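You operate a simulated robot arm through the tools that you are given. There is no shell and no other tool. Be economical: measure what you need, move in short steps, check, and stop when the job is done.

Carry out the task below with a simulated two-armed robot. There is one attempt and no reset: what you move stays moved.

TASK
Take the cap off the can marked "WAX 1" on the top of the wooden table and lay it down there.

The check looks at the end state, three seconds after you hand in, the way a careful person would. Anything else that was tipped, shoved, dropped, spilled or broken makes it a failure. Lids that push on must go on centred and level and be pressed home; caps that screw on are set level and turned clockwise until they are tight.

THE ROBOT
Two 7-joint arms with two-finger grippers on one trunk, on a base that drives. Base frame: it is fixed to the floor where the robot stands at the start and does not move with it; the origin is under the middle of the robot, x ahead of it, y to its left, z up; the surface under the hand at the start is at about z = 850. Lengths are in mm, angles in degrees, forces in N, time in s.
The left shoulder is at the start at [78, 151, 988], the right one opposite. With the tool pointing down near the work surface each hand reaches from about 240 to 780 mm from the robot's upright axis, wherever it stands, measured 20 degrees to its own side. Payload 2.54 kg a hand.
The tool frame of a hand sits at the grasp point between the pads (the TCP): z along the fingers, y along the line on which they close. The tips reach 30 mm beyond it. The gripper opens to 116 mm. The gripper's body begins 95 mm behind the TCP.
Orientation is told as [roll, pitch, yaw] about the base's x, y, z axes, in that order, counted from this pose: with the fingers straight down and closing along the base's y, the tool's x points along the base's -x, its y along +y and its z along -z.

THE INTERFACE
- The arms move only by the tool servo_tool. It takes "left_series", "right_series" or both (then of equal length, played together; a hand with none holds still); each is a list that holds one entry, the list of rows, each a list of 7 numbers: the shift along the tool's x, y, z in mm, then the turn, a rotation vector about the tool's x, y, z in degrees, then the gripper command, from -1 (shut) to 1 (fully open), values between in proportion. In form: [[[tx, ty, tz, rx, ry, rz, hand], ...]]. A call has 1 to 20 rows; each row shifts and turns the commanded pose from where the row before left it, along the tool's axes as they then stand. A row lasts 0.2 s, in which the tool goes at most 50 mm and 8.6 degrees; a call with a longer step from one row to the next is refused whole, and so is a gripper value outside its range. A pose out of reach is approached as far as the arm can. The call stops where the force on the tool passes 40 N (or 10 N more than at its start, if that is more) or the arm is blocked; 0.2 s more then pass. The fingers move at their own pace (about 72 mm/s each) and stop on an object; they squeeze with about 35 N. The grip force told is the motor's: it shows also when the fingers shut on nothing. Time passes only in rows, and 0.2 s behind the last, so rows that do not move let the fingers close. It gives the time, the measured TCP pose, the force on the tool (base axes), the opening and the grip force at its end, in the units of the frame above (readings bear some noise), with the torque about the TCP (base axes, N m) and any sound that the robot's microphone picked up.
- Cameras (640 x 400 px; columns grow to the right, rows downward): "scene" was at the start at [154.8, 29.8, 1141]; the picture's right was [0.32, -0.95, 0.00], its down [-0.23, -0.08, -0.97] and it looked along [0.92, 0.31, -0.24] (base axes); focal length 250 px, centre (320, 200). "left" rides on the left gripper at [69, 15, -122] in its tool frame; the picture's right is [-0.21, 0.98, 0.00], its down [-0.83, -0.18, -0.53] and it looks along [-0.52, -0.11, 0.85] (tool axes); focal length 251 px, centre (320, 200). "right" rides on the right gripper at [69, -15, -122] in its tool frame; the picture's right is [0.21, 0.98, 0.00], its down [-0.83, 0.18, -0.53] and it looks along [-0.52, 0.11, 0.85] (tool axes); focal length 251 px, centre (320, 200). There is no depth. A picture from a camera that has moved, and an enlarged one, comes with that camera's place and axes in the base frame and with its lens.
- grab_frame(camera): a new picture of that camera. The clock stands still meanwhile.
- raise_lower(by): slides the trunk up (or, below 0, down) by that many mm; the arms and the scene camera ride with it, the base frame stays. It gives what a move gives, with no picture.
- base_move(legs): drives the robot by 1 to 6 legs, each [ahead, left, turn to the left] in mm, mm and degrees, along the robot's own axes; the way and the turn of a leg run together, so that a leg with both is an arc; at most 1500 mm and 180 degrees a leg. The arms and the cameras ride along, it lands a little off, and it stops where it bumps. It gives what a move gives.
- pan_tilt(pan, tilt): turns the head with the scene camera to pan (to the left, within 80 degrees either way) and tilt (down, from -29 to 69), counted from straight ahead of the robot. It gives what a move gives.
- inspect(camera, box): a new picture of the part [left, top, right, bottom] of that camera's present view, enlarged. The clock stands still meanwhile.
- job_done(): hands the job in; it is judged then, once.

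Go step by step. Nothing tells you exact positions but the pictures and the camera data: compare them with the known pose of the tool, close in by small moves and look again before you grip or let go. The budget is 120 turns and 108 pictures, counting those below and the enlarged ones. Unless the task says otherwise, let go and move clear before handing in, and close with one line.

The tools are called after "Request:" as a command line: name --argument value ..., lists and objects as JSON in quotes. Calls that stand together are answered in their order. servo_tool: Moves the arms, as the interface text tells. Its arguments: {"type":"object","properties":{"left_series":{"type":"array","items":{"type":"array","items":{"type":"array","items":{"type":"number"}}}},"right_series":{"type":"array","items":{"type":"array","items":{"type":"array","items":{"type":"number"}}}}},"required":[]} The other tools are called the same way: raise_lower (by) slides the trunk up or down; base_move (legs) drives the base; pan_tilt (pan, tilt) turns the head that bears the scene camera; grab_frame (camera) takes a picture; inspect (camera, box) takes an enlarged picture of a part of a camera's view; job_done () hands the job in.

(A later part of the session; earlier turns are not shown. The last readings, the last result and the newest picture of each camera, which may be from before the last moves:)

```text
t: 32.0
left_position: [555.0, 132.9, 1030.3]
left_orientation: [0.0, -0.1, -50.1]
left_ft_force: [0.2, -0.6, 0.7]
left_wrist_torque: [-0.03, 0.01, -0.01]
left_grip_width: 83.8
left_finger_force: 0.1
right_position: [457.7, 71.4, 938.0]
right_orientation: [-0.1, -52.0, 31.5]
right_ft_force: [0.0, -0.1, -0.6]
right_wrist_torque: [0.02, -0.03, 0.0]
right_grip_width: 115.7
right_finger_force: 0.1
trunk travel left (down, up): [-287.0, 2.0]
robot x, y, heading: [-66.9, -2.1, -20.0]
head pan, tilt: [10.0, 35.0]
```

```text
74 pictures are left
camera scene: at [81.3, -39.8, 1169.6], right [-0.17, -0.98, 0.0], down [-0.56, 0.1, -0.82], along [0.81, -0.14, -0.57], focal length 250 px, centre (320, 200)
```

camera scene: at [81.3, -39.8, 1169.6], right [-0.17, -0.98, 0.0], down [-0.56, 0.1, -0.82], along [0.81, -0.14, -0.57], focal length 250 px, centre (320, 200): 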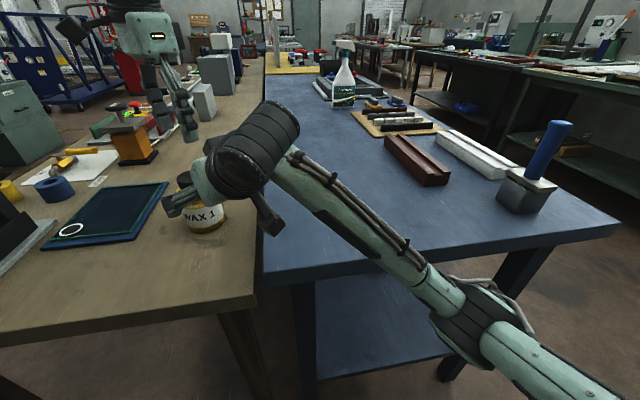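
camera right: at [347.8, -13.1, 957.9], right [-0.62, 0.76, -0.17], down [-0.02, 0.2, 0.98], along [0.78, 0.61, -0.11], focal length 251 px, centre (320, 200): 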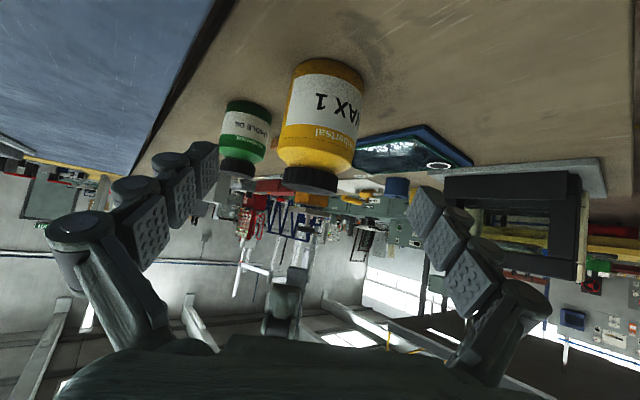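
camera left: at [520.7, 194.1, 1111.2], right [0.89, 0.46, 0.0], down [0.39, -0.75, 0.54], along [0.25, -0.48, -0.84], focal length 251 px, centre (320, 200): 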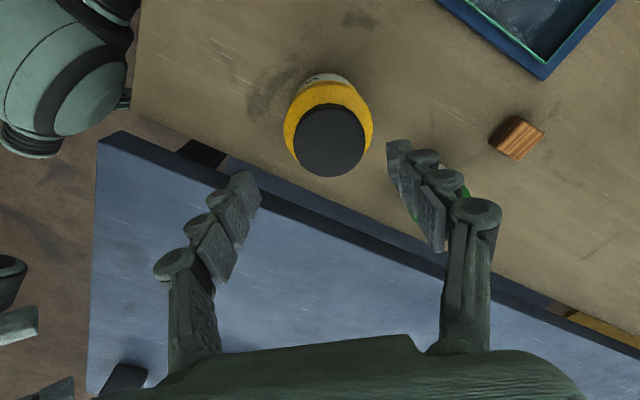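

Same view as before, and the elbow is well clear this time. I advance to the can, then close gently.

Request:
servo_tool --right_series '[[[0, 1, 20, 0, 0, 0, 1], [0, 0, 20, 0, 0, 0, 1], [0, 0, 20, 0, 0, 0, 1], [0, 0, 20, 0, 0, 0, 1], [0, 0, 20, 0, 0, 0, 1], [0, 0, 20, 0, 0, 0, 1], [0, 0, 16, 0, 0, 0, 1]]]'

Request:
grab_frame --camera "right"

Request:
grab_frame --camera "scene"

```text
t: 33.6
left_position: [553.7, 132.7, 1031.4]
left_orientation: [0.1, -0.1, -50.1]
left_ft_force: [0.3, -0.5, 0.4]
left_wrist_torque: [-0.01, -0.02, 0.01]
left_grip_width: 83.9
left_finger_force: 0.1
right_position: [546.2, 129.4, 852.8]
right_orientation: [-0.1, -51.9, 31.7]
right_ft_force: [-0.2, -0.6, 0.3]
right_wrist_torque: [-0.01, 0.0, -0.01]
right_grip_width: 115.9
right_finger_force: 0.0
trunk travel left (down, up): [-287.0, 2.0]
robot x, y, heading: [-69.5, -2.3, -20.1]
head pan, tilt: [10.0, 35.0]
```

```text
73 pictures are left
camera right: at [436.9, 43.4, 873.8], right [-0.62, 0.76, -0.17], down [-0.02, 0.2, 0.98], along [0.78, 0.61, -0.11], focal length 251 px, centre (320, 200)
```

right: 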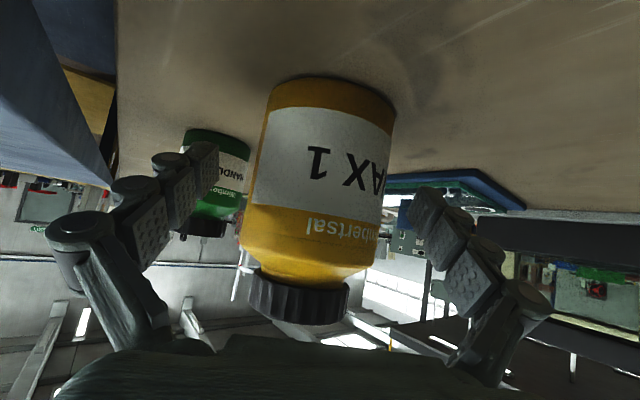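

```text
72 pictures are left
camera scene: at [81.3, -40.1, 1169.5], right [-0.17, -0.98, 0.0], down [-0.56, 0.1, -0.82], along [0.81, -0.14, -0.57], focal length 250 px, centre (320, 200)
```

scene: 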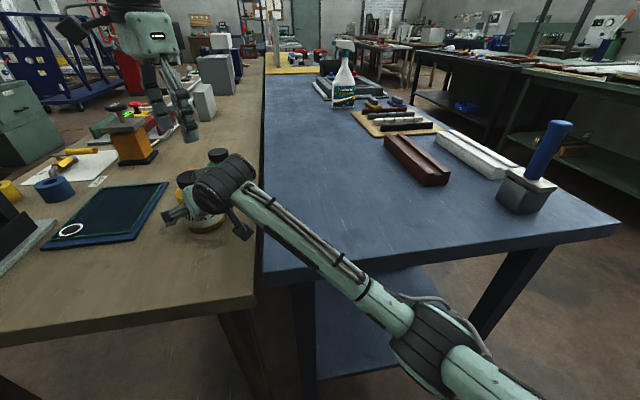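

Request:
servo_tool --right_series '[[[0, 1, 0, 0, 0, 0, 0.6], [0, 0, 0, 0, 0, 0, 0.45], [0, 0, 0, 0, 0, 0, 0.38], [0, 0, 0, 0, 0, 0, 0.3], [0, 0, 0, 0, 0, 0, -1], [0, 0, 0, 0, 0, 0, -1], [0, 0, 0, 0, 0, 0, -1]]]' --left_series '[[[0, 0, 0, 0, 0, 0, 0.45], [4, 8, 0, 0, 0, 0, 0.45], [0, 0, 15, 0, 0, 0, 0.45], [0, 0, 15, 0, 0, 0, 0.45], [0, 0, 0, 0, 0, 0, 0.45], [0, 0, 0, 0, 0, 0, 0.45], [0, 0, 0, 0, 0, 0, 0.45]]]'

Request:
grab_frame --camera "left"

Request:
grab_frame --camera "right"

```text
t: 35.2
left_position: [558.3, 142.7, 1002.0]
left_orientation: [0.0, -0.1, -50.1]
left_ft_force: [0.2, 0.5, -0.1]
left_wrist_torque: [0.01, 0.01, 0.02]
left_grip_width: 84.2
left_finger_force: 0.0
right_position: [546.4, 128.8, 854.0]
right_orientation: [-0.1, -52.0, 31.6]
right_ft_force: [1.0, -2.4, 3.6]
right_wrist_torque: [-0.16, -0.14, -0.03]
right_grip_width: 78.8
right_finger_force: 34.9
trunk travel left (down, up): [-287.0, 2.0]
robot x, y, heading: [-66.7, 2.2, -20.2]
head pan, tilt: [10.0, 35.0]
```

```text
71 pictures are left
camera left: at [525.0, 203.4, 1124.3], right [0.89, 0.46, 0.0], down [0.39, -0.75, 0.54], along [0.25, -0.47, -0.84], focal length 251 px, centre (320, 200)
```

left: 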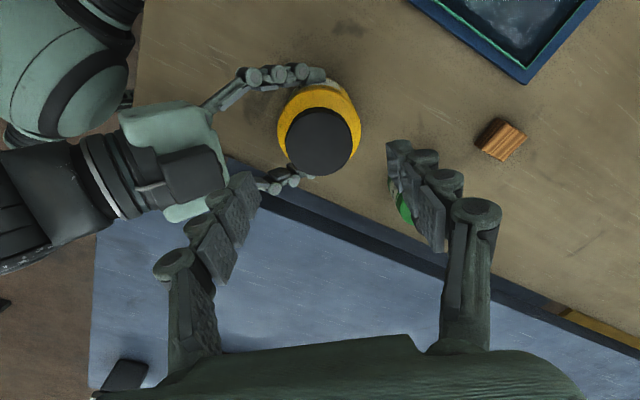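

```text
70 pictures are left
camera right: at [435.6, 43.8, 874.9], right [-0.62, 0.76, -0.17], down [-0.02, 0.2, 0.98], along [0.78, 0.61, -0.11], focal length 251 px, centre (320, 200)
```

right: 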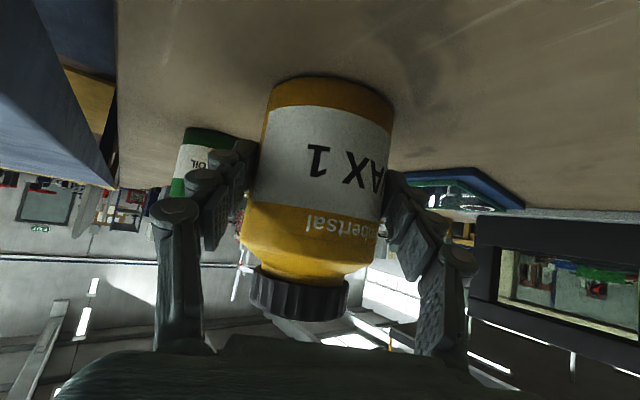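

The can is held, and the cap is now almost exactly under the left TCP. I'll turn the left hand by 30° so its fingers stay away from the right palm, lower it partway and check.

Request:
servo_tool --left_series '[[[2.5, 0, 0, 0, 0, -7.5, 0.45], [0, 0, 0, 0, 0, -7.5, 0.45], [0, 0, 0, 0, 0, -7.5, 0.45], [0, 0, 0, 0, 0, -7.5, 0.45], [0, 0, 15, 0, 0, 0, 0.45], [0, 0, 15, 0, 0, 0, 0.45]]]'

Request:
grab_frame --camera "left"

Request:
inspect --camera "scene" --box '[100, 80, 300, 260]'

```text
t: 36.6
left_position: [555.6, 143.2, 970.7]
left_orientation: [0.1, -0.1, -20.0]
left_ft_force: [0.0, 0.9, -0.2]
left_wrist_torque: [0.01, 0.0, 0.03]
left_grip_width: 84.5
left_finger_force: 0.0
right_position: [544.9, 128.9, 854.7]
right_orientation: [-0.1, -52.1, 31.6]
right_ft_force: [1.3, -1.3, 3.8]
right_wrist_torque: [-0.15, -0.22, 0.0]
right_grip_width: 78.7
right_finger_force: 35.1
trunk travel left (down, up): [-287.0, 2.0]
robot x, y, heading: [-65.5, -1.0, -20.1]
head pan, tilt: [10.0, 35.0]
```

```text
69 pictures are left
camera left: at [495.9, 179.8, 1092.5], right [0.54, 0.84, 0.0], down [0.71, -0.45, 0.54], along [0.45, -0.29, -0.84], focal length 251 px, centre (320, 200)
```

left: 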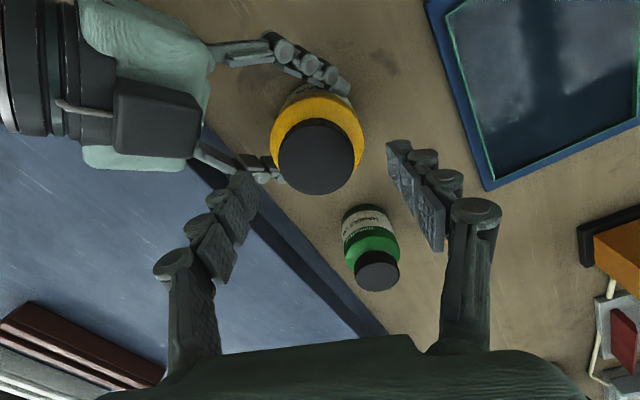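

```text
2.22 times, centred on (200, 170) of scene
camera zoom: at [80.9, -40.3, 1169.6], right [-0.17, -0.98, 0.0], down [-0.56, 0.1, -0.82], along [0.81, -0.14, -0.57], focal length 556 px, centre (587, 267)
```

zoom: 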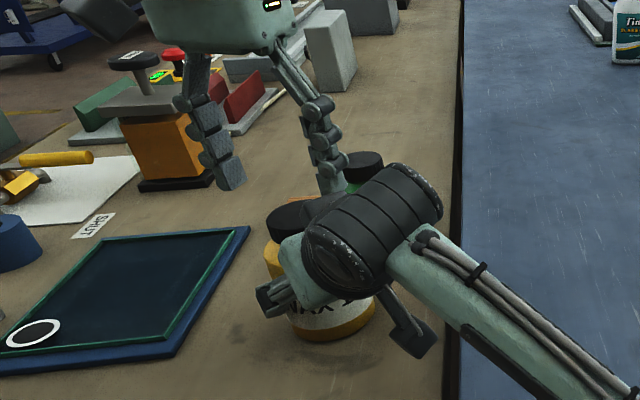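

The cap is centred within about 2 mm. I correct that and lower to finger tips around the cap's rim.

Request:
servo_tool --left_series '[[[1, -2, 0, 0, 0, 0, 0.45], [0, 0, 10, 0, 0, 0, 0.45], [0, 0, 10, 0, 0, 0, 0.45], [0, 0, 8, 0, 0, 0, 0.45]]]'

Request:
grab_frame --camera "left"

Request:
inspect --camera "right" --box '[180, 200, 440, 360]'

```text
t: 37.6
left_position: [553.9, 141.5, 942.4]
left_orientation: [0.0, -0.2, -20.0]
left_ft_force: [-0.2, 0.2, 0.5]
left_wrist_torque: [0.0, 0.02, 0.0]
left_grip_width: 84.2
left_finger_force: 0.1
right_position: [544.7, 129.5, 855.1]
right_orientation: [0.0, -52.0, 31.6]
right_ft_force: [0.8, -1.4, 4.3]
right_wrist_torque: [-0.11, -0.16, -0.03]
right_grip_width: 78.7
right_finger_force: 35.3
trunk travel left (down, up): [-287.0, 2.0]
robot x, y, heading: [-67.9, 0.8, -20.4]
head pan, tilt: [10.0, 35.0]
```

```text
67 pictures are left
camera left: at [493.7, 178.6, 1064.7], right [0.54, 0.84, 0.0], down [0.71, -0.45, 0.54], along [0.45, -0.29, -0.84], focal length 251 px, centre (320, 200)
```

left: 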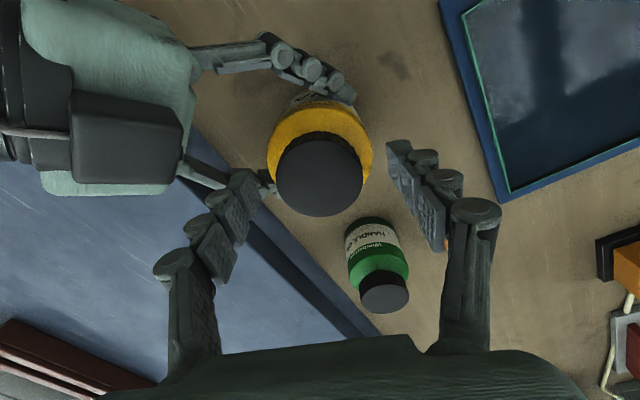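

```text
2.46 times, centred on (310, 280) of right
camera zoom: at [435.4, 44.0, 874.9], right [-0.62, 0.76, -0.17], down [-0.02, 0.2, 0.98], along [0.78, 0.61, -0.11], focal length 619 px, centre (345, 3)
```

zoom: 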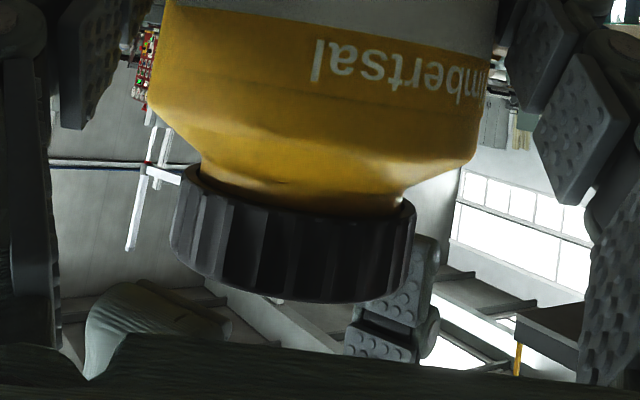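

The cap is centred and its rim is about 20 mm tall. I go down 4 mm more and close on it.

Request:
servo_tool --left_series '[[[1.5, 0, 4, 0, 0, 0, 0.45], [0, 0, 0, 0, 0, 0, 0.2], [0, 0, 0, 0, 0, 0, 0], [0, 0, 0, 0, 0, 0, -1], [0, 0, 0, 0, 0, 0, -1]]]'

Request:
grab_frame --camera "left"

Request:
inspect --camera "right" --box '[180, 200, 440, 360]'

```text
t: 38.8
left_position: [551.0, 141.6, 940.9]
left_orientation: [-0.1, -0.1, -20.1]
left_ft_force: [-4.9, -7.7, 2.3]
left_wrist_torque: [-0.27, 0.15, -0.09]
left_grip_width: 52.2
left_finger_force: 34.9
right_position: [544.6, 128.3, 854.8]
right_orientation: [0.0, -52.1, 31.6]
right_ft_force: [5.7, 4.9, 2.4]
right_wrist_torque: [-0.43, 0.02, 0.01]
right_grip_width: 78.7
right_finger_force: 35.1
trunk travel left (down, up): [-287.0, 2.0]
robot x, y, heading: [-68.1, 2.6, -20.3]
head pan, tilt: [10.0, 35.0]
```

```text
65 pictures are left
camera left: at [491.5, 178.3, 1061.4], right [0.54, 0.84, 0.0], down [0.71, -0.45, 0.54], along [0.45, -0.29, -0.84], focal length 251 px, centre (320, 200)
```

left: 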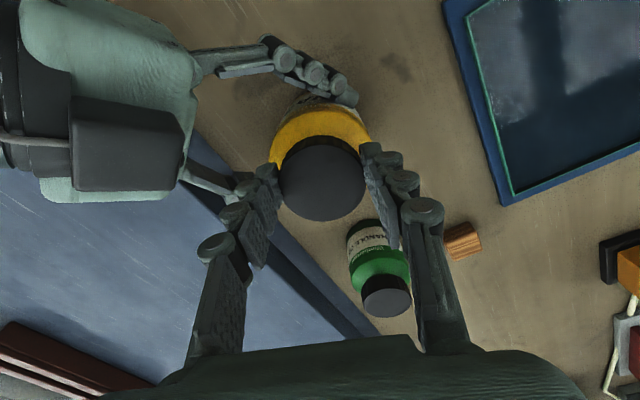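

```text
2.46 times, centred on (310, 280) of right
camera zoom: at [435.4, 44.1, 874.8], right [-0.62, 0.76, -0.17], down [-0.02, 0.2, 0.98], along [0.78, 0.61, -0.11], focal length 619 px, centre (345, 3)
```

zoom: 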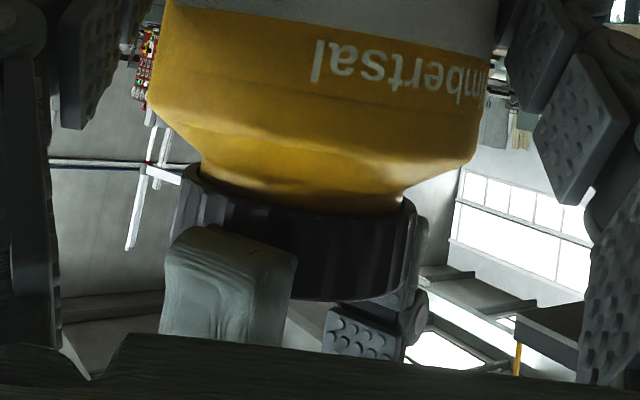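

Both hands have a grip. I'll ease the sideways load a bit and turn the cap counter-clockwise 40° to see how it behaves.

Request:
servo_tool --left_series '[[[0, -2, 0, 0, 0, 0, -1], [0, 0, 0, 0, 0, -8, -1], [0, 0, 0, 0, 0, -8, -1], [0, 0, 0, 0, 0, -8, -1], [0, 0, 0, 0, 0, -8, -1], [0, 0, 0, 0, 0, -8, -1]]]'

Request:
inspect --camera "right" --box '[180, 200, 440, 360]'

Request:
grab_frame --camera "left"

```text
t: 40.2
left_position: [549.2, 139.3, 940.5]
left_orientation: [-0.5, 0.0, 20.1]
left_ft_force: [-10.2, -21.9, 6.1]
left_wrist_torque: [-0.89, 0.6, -0.22]
left_grip_width: 52.4
left_finger_force: 35.4
right_position: [544.9, 130.2, 854.5]
right_orientation: [0.0, -52.1, 31.6]
right_ft_force: [12.2, 19.4, -0.1]
right_wrist_torque: [-0.86, -0.08, 0.11]
right_grip_width: 78.5
right_finger_force: 34.7
trunk travel left (down, up): [-287.0, 2.0]
robot x, y, heading: [-71.1, -3.8, -19.9]
head pan, tilt: [10.0, 35.0]
```

```text
2.46 times, centred on (310, 280) of right
camera zoom: at [435.0, 45.0, 875.0], right [-0.63, 0.76, -0.17], down [-0.02, 0.2, 0.98], along [0.78, 0.62, -0.11], focal length 619 px, centre (345, 3)
```

zoom: 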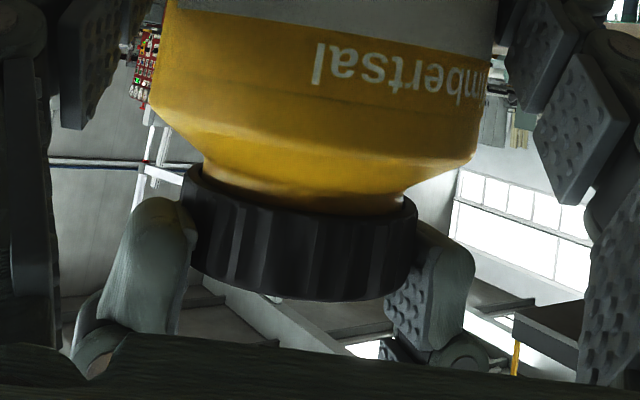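

```text
62 pictures are left
camera left: at [481.0, 128.3, 1062.2], right [-0.13, 0.99, -0.01], down [0.84, 0.12, 0.53], along [0.53, 0.07, -0.85], focal length 251 px, centre (320, 200)
```

left: 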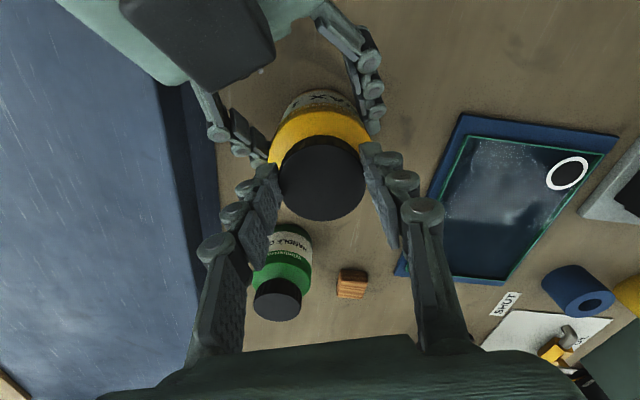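

The cap turned 40° with little torque but about 24 N of sideways load, so the TCP is a few mm off the cap's axis. I'll shift to relax that before going on.

Request:
servo_tool --left_series '[[[1.8, -2, 0, 0, 0, 0, -1], [1.8, -2, 0, 0, 0, 0, -1]]]'

```text
t: 40.8
left_position: [550.6, 137.9, 940.8]
left_orientation: [-0.2, -0.4, 20.1]
left_ft_force: [6.0, -5.4, 7.4]
left_wrist_torque: [-0.33, -0.07, -0.07]
left_grip_width: 52.3
left_finger_force: 35.1
right_position: [544.0, 130.6, 855.2]
right_orientation: [0.1, -51.9, 31.7]
right_ft_force: [-4.0, 8.9, 0.7]
right_wrist_torque: [0.62, -0.85, 0.22]
right_grip_width: 78.6
right_finger_force: 35.0
trunk travel left (down, up): [-287.0, 2.0]
robot x, y, heading: [-68.2, 0.7, -19.9]
head pan, tilt: [10.0, 35.0]
```

The sideways load is much lower, and the cap pushes up a little, which suggests it is unscrewing. I continue turning with a slight rise.

Request:
servo_tool --left_series '[[[0.5, -1, -0.4, 0, 0, -8, -1], [0, 0, -0.15, 0, 0, -8, -1], [0, 0, -0.15, 0, 0, -8, -1], [0, 0, -0.15, 0, 0, -8, -1], [0, 0, -0.15, 0, 0, -8, -1], [0, 0, -0.15, 0, 0, -8, -1], [0, 0, -0.15, 0, 0, -8, -1], [0, 0, -0.15, 0, 0, -8, -1], [0, 0, -0.15, 0, 0, -8, -1], [0, 0, -0.15, 0, 0, -8, -1]]]'

Request:
inspect --camera "right" --box '[180, 200, 440, 360]'

```text
t: 43.0
left_position: [550.6, 130.1, 942.4]
left_orientation: [-0.4, 0.8, 100.0]
left_ft_force: [17.1, -20.5, 11.5]
left_wrist_torque: [-0.92, -0.57, -0.18]
left_grip_width: 52.3
left_finger_force: 35.1
right_position: [544.8, 129.6, 854.7]
right_orientation: [0.2, -52.0, 31.6]
right_ft_force: [-15.7, 18.8, 0.6]
right_wrist_torque: [-0.62, -0.67, 0.32]
right_grip_width: 78.3
right_finger_force: 34.6
trunk travel left (down, up): [-287.0, 2.0]
robot x, y, heading: [-70.6, -0.6, -20.0]
head pan, tilt: [10.0, 35.0]
```

```text
2.46 times, centred on (310, 280) of right
camera zoom: at [434.6, 44.9, 875.2], right [-0.63, 0.76, -0.17], down [-0.02, 0.2, 0.98], along [0.78, 0.62, -0.11], focal length 619 px, centre (345, 3)
```

zoom: 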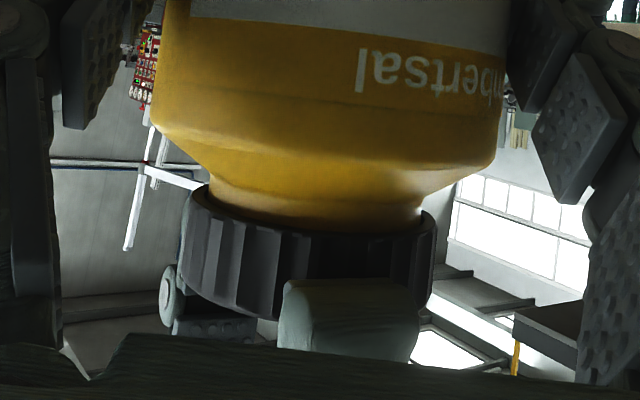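

The cap has been turned 120° in all and is still seated on the thread. I open the left fingers, rise 25 mm, turn the wrist back and recentre.

Request:
servo_tool --left_series '[[[0, 0, 0, 0, 0, 0, -0.05], [0, 0, 0, 0, 0, 0, 0.45], [0, 0, 0, 0, 0, 0, 0.45], [0, 0, -15, 0, 0, 0, 0.45], [0, 0, -10, 0, 0, 8, 0.45], [0, 0, 0, 0, 0, 8, 0.45], [0, 0, 0, 0, 0, 8, 0.45], [0, 0, 0, 0, 0, 8, 0.45], [0, 0, 0, 0, 0, 8, 0.45], [0, 0, 0, 0, 0, 8, 0.45], [0, 0, 0, 0, 0, 8, 0.45], [0, 0, 0, 0, 0, 8, 0.45], [0, 0, 0, 0, 0, 8, 0.45], [0, 0, 0, 0, 0, 8, 0.45], [0, 0, 0, 0, 0, 8, 0.45], [0, 0, 0, 0, 0, 8, 0.45], [0, 0, 0, 0, 0, 8, 0.45], [0, 0, 0, 0, 0, 8, 0.45], [0, 0, 0, 0, 0, 8, 0.45]]]'

Request:
grab_frame --camera "left"

Request:
grab_frame --camera "right"

```text
t: 47.0
left_position: [548.9, 134.4, 965.5]
left_orientation: [0.0, -0.1, -20.3]
left_ft_force: [0.7, 0.1, -0.9]
left_wrist_torque: [0.01, 0.01, 0.0]
left_grip_width: 84.2
left_finger_force: 0.0
right_position: [545.2, 129.2, 853.7]
right_orientation: [0.0, -51.9, 31.6]
right_ft_force: [1.4, -3.2, 5.8]
right_wrist_torque: [-0.02, 0.12, 0.06]
right_grip_width: 77.2
right_finger_force: 35.0
trunk travel left (down, up): [-287.0, 2.0]
robot x, y, heading: [-67.9, -2.1, -20.2]
head pan, tilt: [10.0, 35.0]
```

```text
60 pictures are left
camera left: at [489.4, 171.7, 1087.0], right [0.54, 0.84, 0.0], down [0.71, -0.45, 0.54], along [0.45, -0.29, -0.84], focal length 251 px, centre (320, 200)
```

left: 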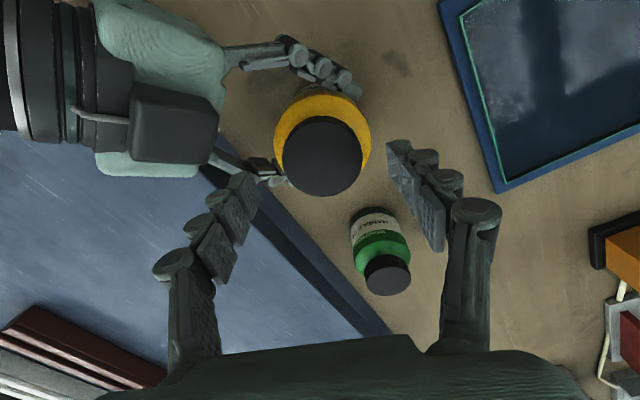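

```text
59 pictures are left
camera right: at [435.4, 43.9, 874.8], right [-0.62, 0.76, -0.17], down [-0.02, 0.2, 0.98], along [0.78, 0.61, -0.11], focal length 251 px, centre (320, 200)
```

right: 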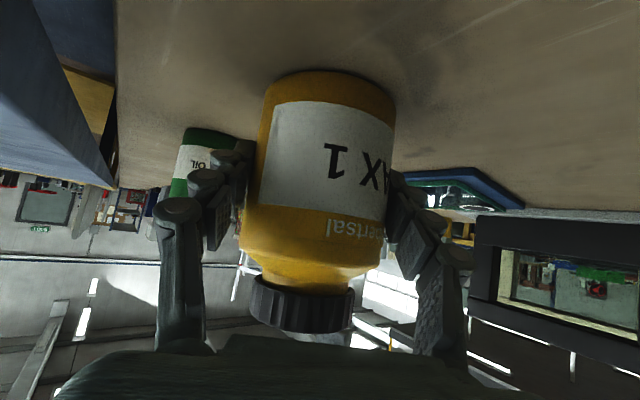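

Request:
inspect --camera "right" --box '[200, 200, 400, 350]'

Request:
inspect --camera "left" --box '[250, 60, 410, 220]'

```text
2.67 times, centred on (300, 275) of right
camera zoom: at [435.4, 43.9, 874.8], right [-0.62, 0.76, -0.17], down [-0.02, 0.2, 0.98], along [0.78, 0.61, -0.11], focal length 670 px, centre (373, 0)
```

zoom: 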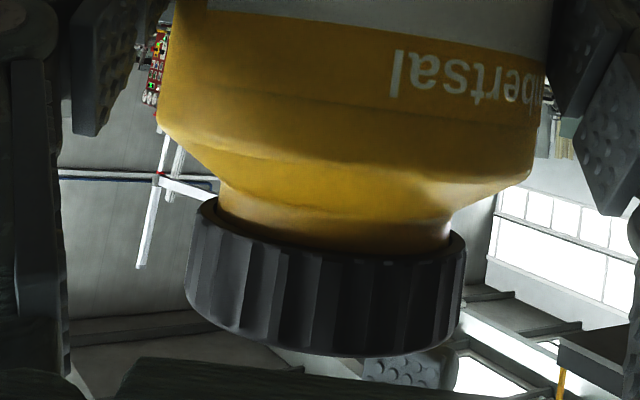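

```text
2.50 times, centred on (330, 140) of left
camera zoom: at [489.4, 171.7, 1087.0], right [0.54, 0.84, 0.0], down [0.71, -0.45, 0.54], along [0.45, -0.29, -0.84], focal length 629 px, centre (295, 350)
```

zoom: 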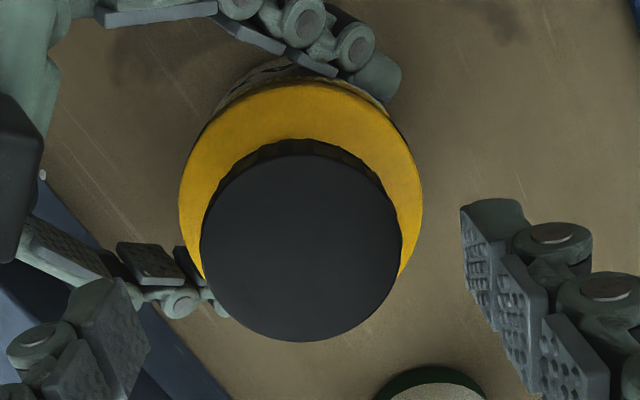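

The cap has risen a little on its thread and the neck shows more. The left TCP is within about 2 mm of centre, so I go down and grip again, and check the loads.

Request:
servo_tool --left_series '[[[0.5, 1, 12, 0, 0, 0, 0.45], [0, 0, 12, 0, 0, 0, 0.45], [0, 0, 0, 0, 0, 0, 0.2], [0, 0, 0, 0, 0, 0, 0], [0, 0, 0, 0, 0, 0, -1], [0, 0, 0, 0, 0, 0, -1]]]'

```text
t: 48.4
left_position: [549.1, 135.3, 940.7]
left_orientation: [0.0, -0.2, -20.0]
left_ft_force: [4.6, 7.3, 2.0]
left_wrist_torque: [0.28, -0.07, 0.02]
left_grip_width: 52.6
left_finger_force: 34.9
right_position: [545.0, 129.3, 855.2]
right_orientation: [0.0, -52.0, 31.5]
right_ft_force: [-2.6, -5.7, 4.0]
right_wrist_torque: [0.48, -0.06, -0.01]
right_grip_width: 76.9
right_finger_force: 35.0
trunk travel left (down, up): [-287.0, 2.0]
robot x, y, heading: [-68.7, 0.7, -19.9]
head pan, tilt: [10.0, 35.0]
```

Request:
servo_tool --left_series '[[[1, 1.8, 0, 0, 0, 0, -1], [0, 0, -0.1, 0, 0, -8, -1], [0, 0, -0.1, 0, 0, -8, -1], [0, 0, -0.1, 0, 0, -8, -1], [0, 0, -0.1, 0, 0, -8, -1], [0, 0, -0.1, 0, 0, -8, -1], [0, 0, -0.1, 0, 0, -8, -1], [0, 0, -0.1, 0, 0, -8, -1]]]'

```text
t: 50.2
left_position: [549.1, 135.9, 941.6]
left_orientation: [-0.3, 0.2, 36.1]
left_ft_force: [2.3, -18.9, -1.3]
left_wrist_torque: [-1.24, -0.12, -0.07]
left_grip_width: 52.6
left_finger_force: 34.9
right_position: [543.8, 130.6, 855.3]
right_orientation: [-0.1, -52.0, 31.7]
right_ft_force: [-2.2, 18.3, -0.4]
right_wrist_torque: [-0.45, -0.05, 0.19]
right_grip_width: 77.0
right_finger_force: 34.9
trunk travel left (down, up): [-287.0, 2.0]
robot x, y, heading: [-67.1, -0.4, -20.0]
head pan, tilt: [10.0, 35.0]
```

Request:
servo_tool --left_series '[[[1.8, -2.4, 0, 0, 0, 0, -1], [0, 0, -0.1, 0, 0, -8, -1], [0, 0, -0.1, 0, 0, -8, -1], [0, 0, -0.1, 0, 0, -8, -1], [0, 0, -0.1, 0, 0, -8, -1]]]'

```text
t: 51.4
left_position: [549.5, 134.2, 942.7]
left_orientation: [-0.3, 0.0, 68.1]
left_ft_force: [11.6, -12.3, 0.6]
left_wrist_torque: [-0.98, -0.32, -0.06]
left_grip_width: 52.7
left_finger_force: 34.6
right_position: [544.1, 129.2, 854.5]
right_orientation: [0.0, -52.1, 31.7]
right_ft_force: [-11.7, 13.5, 2.3]
right_wrist_torque: [0.01, -0.5, 0.12]
right_grip_width: 76.7
right_finger_force: 35.0
trunk travel left (down, up): [-287.0, 2.0]
robot x, y, heading: [-68.7, -2.7, -20.1]
head pan, tilt: [10.0, 35.0]
```

Request:
servo_tool --left_series '[[[1.3, -2.1, 0, 0, 0, 0, -1], [0, 0, -0.1, 0, 0, -8, -1], [0, 0, -0.1, 0, 0, -8, -1], [0, 0, -0.1, 0, 0, -8, -1], [0, 0, -0.1, 0, 0, -8, -1], [0, 0, -0.1, 0, 0, -8, -1], [0, 0, -0.1, 0, 0, -8, -1]]]'

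Request:
inspect --camera "right" --box '[200, 200, 400, 350]'

```text
t: 53.0
left_position: [550.5, 131.2, 941.6]
left_orientation: [-0.1, 0.1, 116.2]
left_ft_force: [9.3, -2.6, 0.8]
left_wrist_torque: [-0.1, -0.29, -0.11]
left_grip_width: 52.6
left_finger_force: 34.6
right_position: [545.3, 127.5, 854.5]
right_orientation: [-0.2, -52.0, 31.6]
right_ft_force: [-8.4, 0.4, 4.6]
right_wrist_torque: [-0.17, -0.39, 0.26]
right_grip_width: 76.6
right_finger_force: 35.3
trunk travel left (down, up): [-287.0, 2.0]
robot x, y, heading: [-65.4, -1.6, -20.0]
head pan, tilt: [10.0, 35.0]
```

```text
2.67 times, centred on (300, 275) of right
camera zoom: at [435.7, 43.4, 874.9], right [-0.62, 0.76, -0.17], down [-0.02, 0.2, 0.98], along [0.78, 0.61, -0.11], focal length 670 px, centre (373, 0)
```

zoom: 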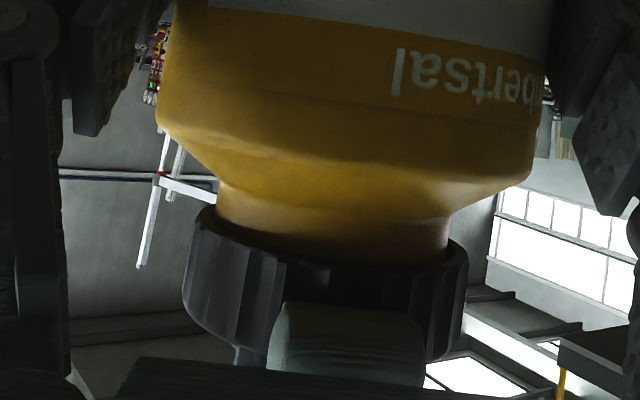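

The body stays still now and the cap rises well. I keep turning as far as the wrist allows.

Request:
servo_tool --left_series '[[[0.9, -0.7, 0, 0, 0, -8, -1], [0, 0, -0.1, 0, 0, -8, -1], [0, 0, -0.1, 0, 0, -8, -1], [0, 0, -0.1, 0, 0, -8, -1], [0, 0, -0.1, 0, 0, -8, -1], [0, 0, -0.1, 0, 0, -8, -1]]]'

```text
t: 54.4
left_position: [598.3, 256.4, 937.5]
left_orientation: [1.0, 0.1, 163.2]
left_ft_force: [0.4, -0.1, 0.4]
left_wrist_torque: [0.0, -0.03, 0.01]
left_grip_width: 52.6
left_finger_force: 34.8
left hand out of reach, approached as far as the arm can: row 3, 4, 5, 6
right_position: [547.0, 127.4, 853.8]
right_orientation: [-0.1, -51.9, 31.3]
right_ft_force: [-0.8, -0.2, 0.0]
right_wrist_torque: [-0.01, -0.02, -0.04]
right_grip_width: 0.0
right_finger_force: 29.1
trunk travel left (down, up): [-287.0, 2.0]
robot x, y, heading: [-65.3, 0.1, -20.3]
head pan, tilt: [10.0, 35.0]
```

Something went wrong. At the wrist's limit the left hand swung aside, and the right hand lost the can. I stop and look.

Request:
grab_frame --camera "left"

Request:
grab_frame --camera "right"

Request:
grab_frame --camera "scene"

```text
55 pictures are left
camera left: at [661.4, 223.2, 1060.5], right [-0.49, -0.87, 0.02], down [-0.73, 0.42, 0.53], along [-0.47, 0.25, -0.85], focal length 251 px, centre (320, 200)
```

left: 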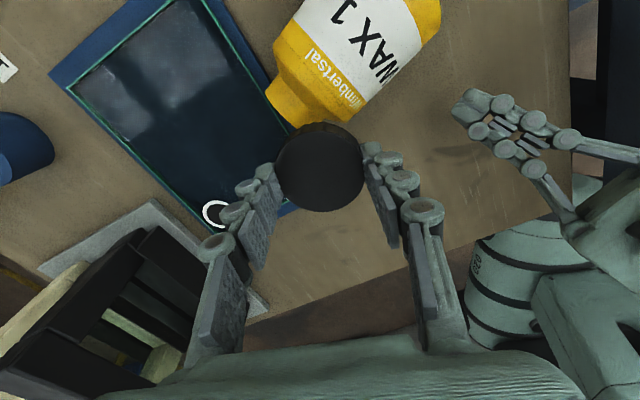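

```text
54 pictures are left
camera right: at [436.1, 42.6, 873.9], right [-0.62, 0.77, -0.17], down [-0.02, 0.2, 0.98], along [0.78, 0.61, -0.11], focal length 251 px, centre (320, 200)
```

right: 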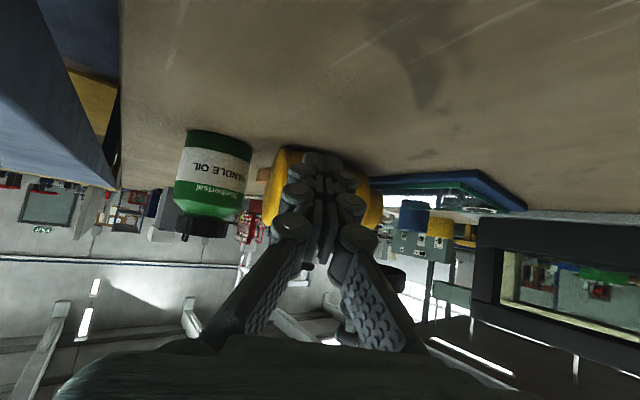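

```text
53 pictures are left
camera scene: at [80.7, -40.0, 1169.4], right [-0.17, -0.98, 0.0], down [-0.56, 0.1, -0.82], along [0.81, -0.14, -0.57], focal length 250 px, centre (320, 200)
```

scene: 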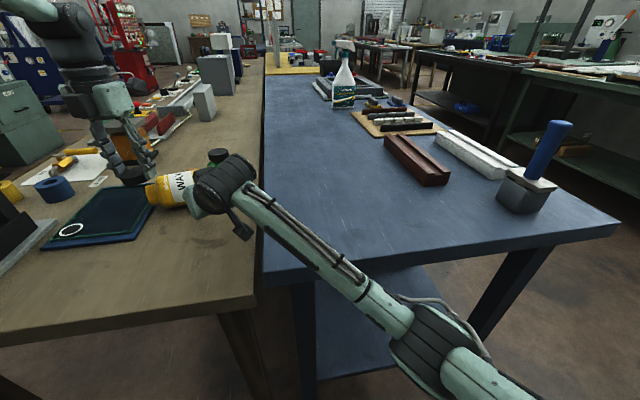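

Request:
inspect --camera "left" --box '[220, 0, 460, 220]'

Request:
inspect --camera "scene" --box '[60, 120, 280, 260]'

```text
1.82 times, centred on (340, 110) of left
camera zoom: at [661.4, 223.2, 1060.5], right [-0.49, -0.87, 0.02], down [-0.73, 0.42, 0.53], along [-0.47, 0.25, -0.85], focal length 457 px, centre (284, 364)
```

zoom: 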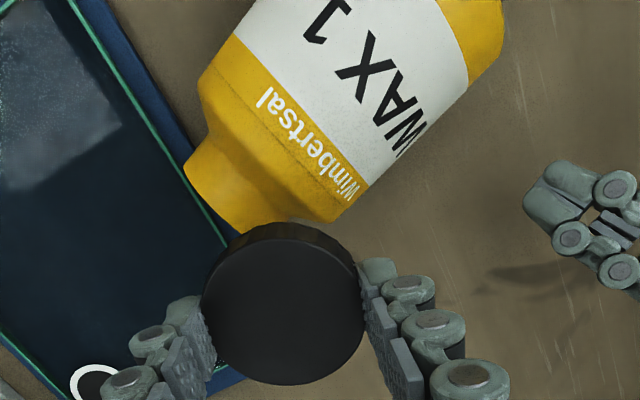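

```text
2.86 times, centred on (170, 190) of scene
camera zoom: at [80.7, -40.0, 1169.4], right [-0.17, -0.98, 0.0], down [-0.56, 0.1, -0.82], along [0.81, -0.14, -0.57], focal length 714 px, centre (749, 229)
```

zoom: 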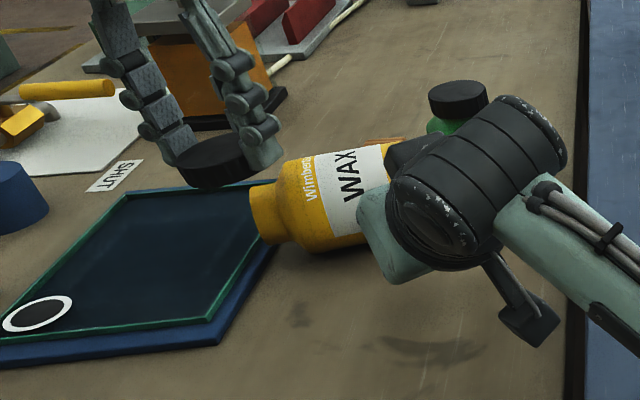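

The cap is off and held by the left hand, but the can has tipped onto its side on the table. I'll lift the cap clear, then see how the can lies so I can set it upright again.

Request:
servo_tool --left_series '[[[0, 0, -20, 0, 0, 0, -1], [0, 0, -20, 0, 0, 0, -1], [0, 0, -20, 0, 0, 0, -1]]]'

Request:
grab_frame --camera "left"

Request:
inspect --camera "scene" --box '[60, 120, 280, 260]'

Request:
grab_frame --camera "right"

```text
t: 55.2
left_position: [603.7, 267.6, 998.4]
left_orientation: [0.2, 0.1, 163.7]
left_ft_force: [-0.5, -0.3, 1.0]
left_wrist_torque: [-0.02, -0.04, -0.03]
left_grip_width: 52.6
left_finger_force: 35.0
left hand out of reach, approached as far as the arm can: row 1
right_position: [545.0, 128.1, 853.8]
right_orientation: [-0.1, -52.1, 31.5]
right_ft_force: [0.3, 0.3, -0.6]
right_wrist_torque: [-0.01, -0.01, 0.05]
right_grip_width: 0.0
right_finger_force: 28.3
trunk travel left (down, up): [-287.0, 2.0]
robot x, y, heading: [-67.3, -5.5, -20.1]
head pan, tilt: [10.0, 35.0]
```

```text
50 pictures are left
camera left: at [665.0, 232.3, 1121.4], right [-0.48, -0.88, 0.0], down [-0.74, 0.41, 0.53], along [-0.47, 0.25, -0.85], focal length 251 px, centre (320, 200)
```

left: 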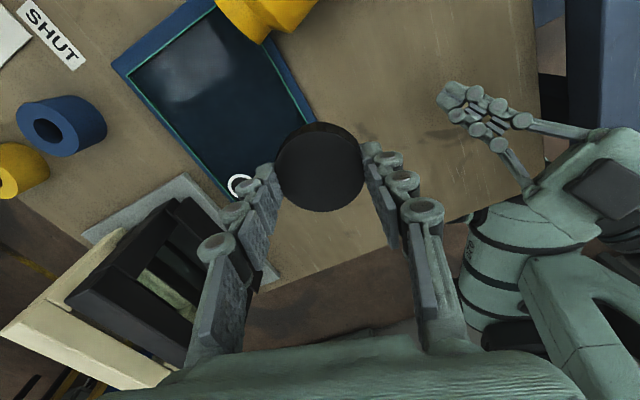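

```text
2.86 times, centred on (170, 190) of scene
camera zoom: at [81.0, -40.2, 1169.6], right [-0.17, -0.98, 0.0], down [-0.56, 0.1, -0.82], along [0.81, -0.14, -0.57], focal length 714 px, centre (749, 229)
```

zoom: 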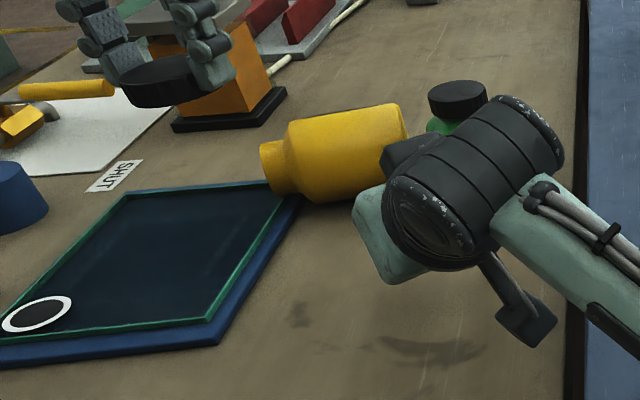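

```text
48 pictures are left
camera right: at [435.5, 44.0, 874.6], right [-0.62, 0.76, -0.17], down [-0.02, 0.2, 0.98], along [0.78, 0.61, -0.11], focal length 251 px, centre (320, 200)
```

right: 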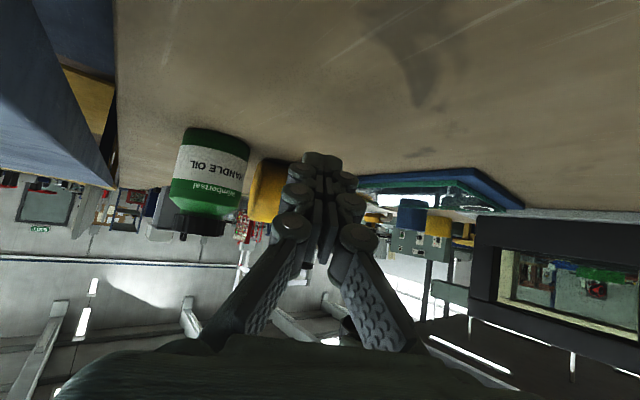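

The can is rolling slowly away and I can't catch it in time. I'll back the right hand off and turn the left wrist back from its limit with the cap held, then see where the can comes to rest.

Request:
servo_tool --right_series '[[[0, 0, -30, 0, 0, 0, -1], [0, 0, -30, 0, 0, 0, -1], [0, 0, -30, 0, 0, 0, -1], [0, 0, -30, 0, 0, 0, -1], [0, 0, -30, 0, 0, 0, -1], [0, 0, -20, 0, 0, 0, -1]]]' --left_series '[[[0, 0, 0, 0, 0, 8, -1], [0, 0, 0, 0, 0, 8, -1], [0, 0, 0, 0, 0, 8, -1], [0, 0, 0, 0, 0, 8, -1], [0, 0, 0, 0, 0, 8, -1], [0, 0, 0, 0, 0, 8, -1]]]'

Request:
grab_frame --camera "scene"

```text
t: 56.6
left_position: [603.2, 265.1, 999.2]
left_orientation: [0.0, 0.1, 115.8]
left_ft_force: [0.1, 0.5, -0.6]
left_wrist_torque: [-0.01, 0.01, -0.01]
left_grip_width: 52.4
left_finger_force: 35.5
right_position: [431.1, 57.8, 958.2]
right_orientation: [-0.1, -51.9, 31.6]
right_ft_force: [-0.2, -0.5, 0.0]
right_wrist_torque: [-0.02, 0.02, 0.0]
right_grip_width: 0.0
right_finger_force: 28.4
trunk travel left (down, up): [-287.0, 2.0]
robot x, y, heading: [-68.3, -3.3, -19.9]
head pan, tilt: [10.0, 35.0]
```

```text
47 pictures are left
camera scene: at [81.1, -40.1, 1169.6], right [-0.17, -0.98, 0.0], down [-0.56, 0.1, -0.82], along [0.81, -0.14, -0.57], focal length 250 px, centre (320, 200)
```

scene: 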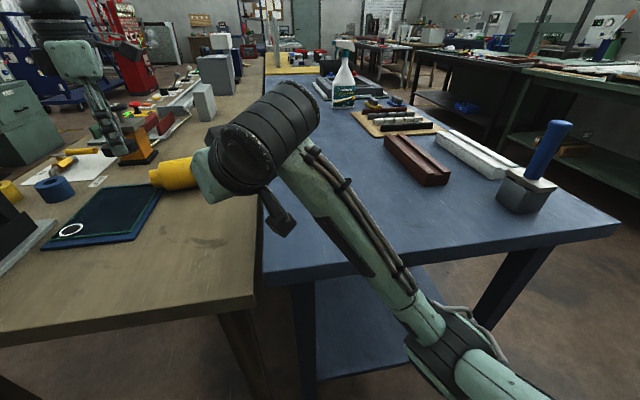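

The can seems to have stopped. I move the right hand further aside and zoom in.

Request:
servo_tool --right_series '[[[0, 0, -35, 0, 0, 0, -1], [0, -30, -25, 0, 0, 0, -1], [0, -40, 0, 0, 0, 0, -1], [0, -40, 0, 0, 0, 0, -1], [0, -40, 0, 0, 0, 0, -1]]]'

Request:
inspect --camera "scene" --box '[100, 100, 300, 240]'

Request:
grab_frame --camera "left"

```text
t: 57.8
left_position: [602.9, 263.8, 998.5]
left_orientation: [0.0, 0.0, 115.9]
left_ft_force: [0.6, 0.0, 1.0]
left_wrist_torque: [-0.02, 0.02, 0.0]
left_grip_width: 52.5
left_finger_force: 35.1
right_position: [470.8, -94.7, 996.0]
right_orientation: [0.0, -52.0, 31.5]
right_ft_force: [-0.4, 0.0, 0.0]
right_wrist_torque: [-0.04, 0.02, 0.0]
right_grip_width: 0.1
right_finger_force: 28.0
trunk travel left (down, up): [-287.0, 2.0]
robot x, y, heading: [-64.4, -1.0, -19.9]
head pan, tilt: [10.0, 35.0]
```

```text
2.86 times, centred on (200, 170) of scene
camera zoom: at [81.3, -40.5, 1169.5], right [-0.17, -0.98, 0.0], down [-0.56, 0.1, -0.82], along [0.81, -0.14, -0.57], focal length 714 px, centre (663, 286)
```

zoom: 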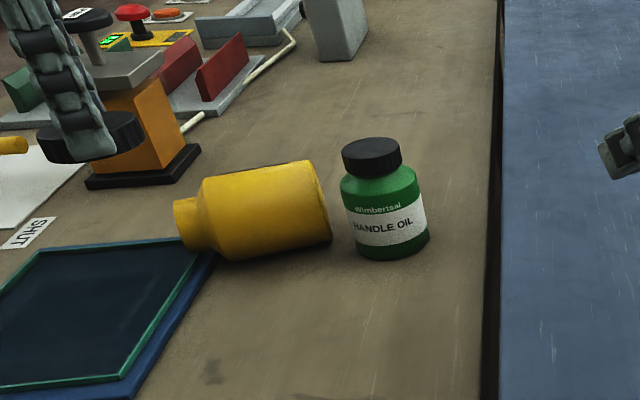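

```text
45 pictures are left
camera left: at [619.1, 194.1, 1121.2], right [-0.97, -0.23, 0.0], down [-0.2, 0.82, 0.53], along [-0.12, 0.52, -0.85], focal length 251 px, centre (320, 200)
```

left: 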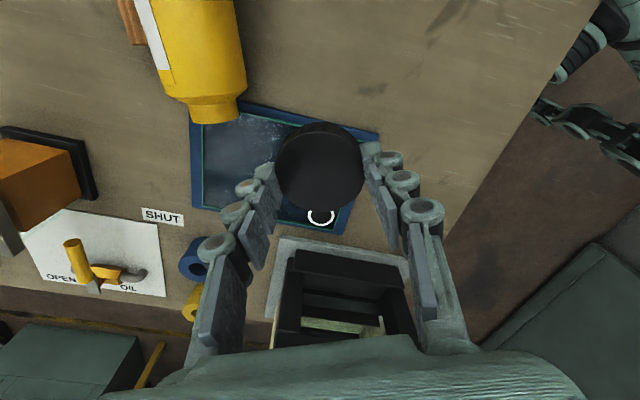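

The can rests against the small wooden block; the green bottle is untouched. First I inspect the cap in the left grip and the block.

Request:
inspect --camera "left" --box '[230, 90, 410, 240]'

Request:
inspect --camera "left" --box '[80, 0, 280, 140]'

Request:
inspect --camera "scene" --box '[80, 70, 180, 160]'

```text
2.67 times, centred on (320, 165) of left
camera zoom: at [619.1, 194.1, 1121.2], right [-0.97, -0.23, 0.0], down [-0.2, 0.82, 0.53], along [-0.12, 0.52, -0.85], focal length 670 px, centre (320, 293)
```

zoom: 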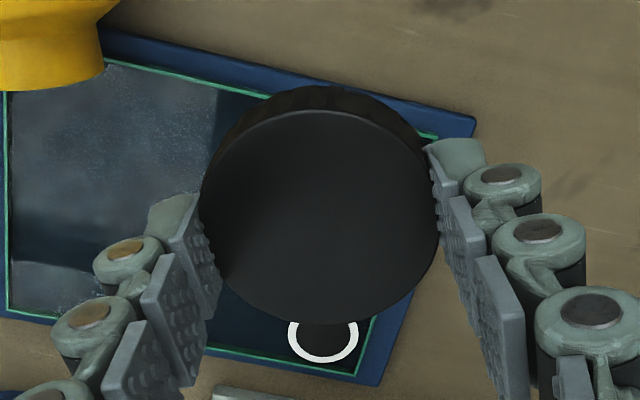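

```text
2.86 times, centred on (180, 70) of left
camera zoom: at [619.1, 194.1, 1121.2], right [-0.97, -0.23, 0.0], down [-0.2, 0.82, 0.53], along [-0.12, 0.52, -0.85], focal length 718 px, centre (720, 571)
```

zoom: 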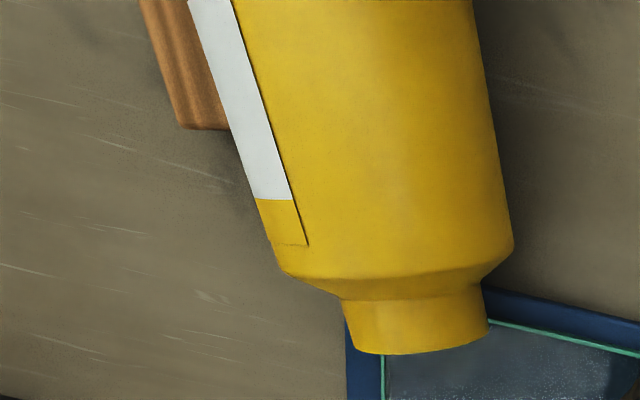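

```text
4.44 times, centred on (130, 115) of scene
camera zoom: at [81.3, -40.5, 1169.5], right [-0.17, -0.98, 0.0], down [-0.56, 0.1, -0.82], along [0.81, -0.14, -0.57], focal length 1111 px, centre (1164, 578)
```

zoom: 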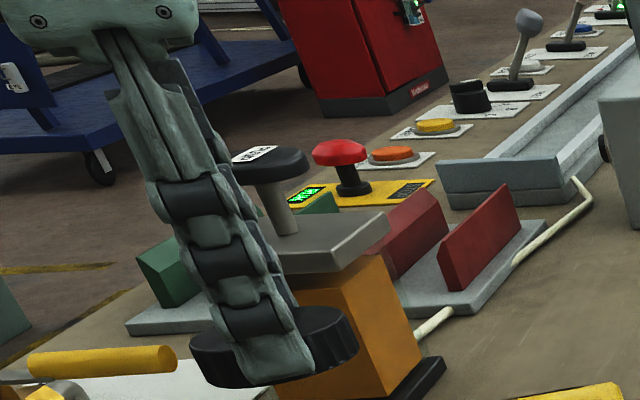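

The block looks (nearly) unmoved, and the cap is level in the left grip with its bottom about 35 mm below the TCP. I'll lay the cap down on free table near (430, 205).

Request:
servo_tool --left_series '[[[0, 0, 0, 0, 0, 8, -1], [0, 0, 0, 0, 0, 8, -1], [0, 0, 0, 0, 0, 8, -1], [0, 0, 0, 0, 0, 8, -1], [0, 0, 0, 0, 0, 8, -1], [0, 0, 0, 0, 0, 8, -1], [0, 0, 0, 0, 0, 8, -1], [0, 0, 0, 0, 0, 8, -1], [0, 0, 0, 0, 0, 8, -1], [0, 0, 0, 0, 0, 8, -1], [0, 0, 0, 0, 0, 8, -1], [0, 0, 0, 0, 0, 8, -1], [36.6, 0.6, 0, 0, 0, 0, -1], [36.6, 0.6, 0, 0, 0, 0, -1], [36.6, 0.6, 0, 0, 0, 0, -1], [36.6, 0.6, 0, 0, 0, 0, -1], [36.6, 0.6, 0, 0, 0, 0, -1], [0, 0, 40, 0, 0, 0, -1], [0, 0, 40, 0, 0, 0, -1], [0, 0, 40, 0, 0, 0, -1]]]'

Request:
grab_frame --camera "scene"

Request:
grab_frame --camera "left"

```text
t: 62.0
left_position: [431.4, 202.6, 879.8]
left_orientation: [-0.1, -0.2, 19.8]
left_ft_force: [0.0, -0.8, -0.4]
left_wrist_torque: [0.04, 0.0, 0.03]
left_grip_width: 52.5
left_finger_force: 35.2
right_position: [471.4, -94.7, 994.9]
right_orientation: [0.1, -52.0, 31.7]
right_ft_force: [0.0, 1.3, -0.4]
right_wrist_torque: [-0.01, 0.01, -0.01]
right_grip_width: 0.2
right_finger_force: 28.9
trunk travel left (down, up): [-287.0, 2.0]
robot x, y, heading: [-65.2, -1.5, -20.0]
head pan, tilt: [10.0, 35.0]
```

```text
41 pictures are left
camera scene: at [81.4, -40.0, 1169.6], right [-0.17, -0.98, 0.0], down [-0.56, 0.1, -0.82], along [0.81, -0.14, -0.57], focal length 250 px, centre (320, 200)
```

scene: 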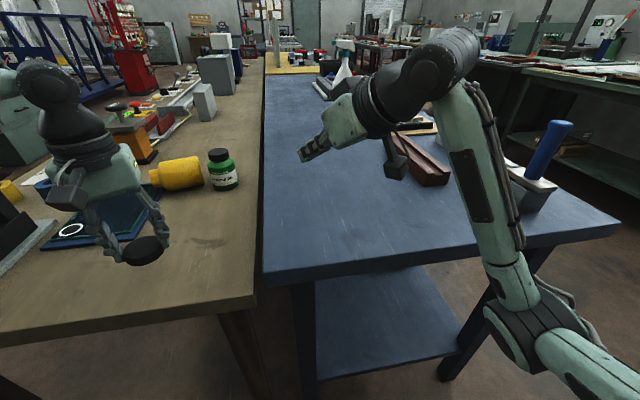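

```text
40 pictures are left
camera left: at [361.3, 193.1, 1002.0], right [-0.13, 0.99, 0.0], down [0.84, 0.11, 0.54], along [0.53, 0.07, -0.84], focal length 251 px, centre (320, 200)
```

left: 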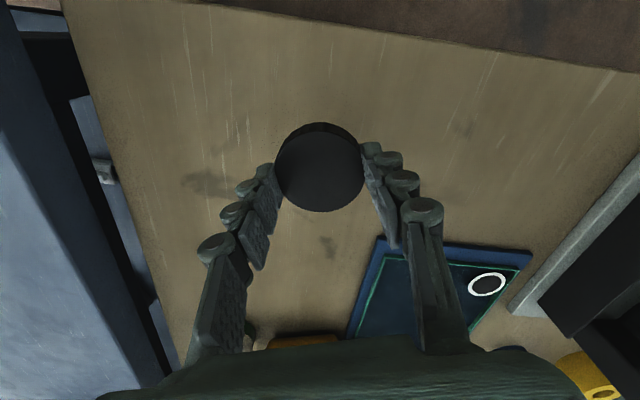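

Free table lies under the cap, so I lower it in small steps until it touches.

Request:
servo_tool --left_series '[[[0, 0, 12, 0, 0, 0, -1], [0, 0, 12, 0, 0, 0, -1], [0, 0, 6, 0, 0, 0, -1], [0, 0, 3, 0, 0, 0, -1]]]'

```text
t: 63.0
left_position: [429.7, 204.7, 846.2]
left_orientation: [-0.1, 0.0, 19.8]
left_ft_force: [0.4, 0.2, -0.1]
left_wrist_torque: [0.01, -0.04, 0.03]
left_grip_width: 52.5
left_finger_force: 35.3
right_position: [470.8, -93.7, 995.7]
right_orientation: [-0.1, -52.0, 31.5]
right_ft_force: [0.2, 0.5, -0.2]
right_wrist_torque: [-0.02, 0.0, -0.01]
right_grip_width: 0.0
right_finger_force: 28.9
trunk travel left (down, up): [-287.0, 2.0]
robot x, y, heading: [-66.4, -4.8, -20.1]
head pan, tilt: [10.0, 35.0]
```

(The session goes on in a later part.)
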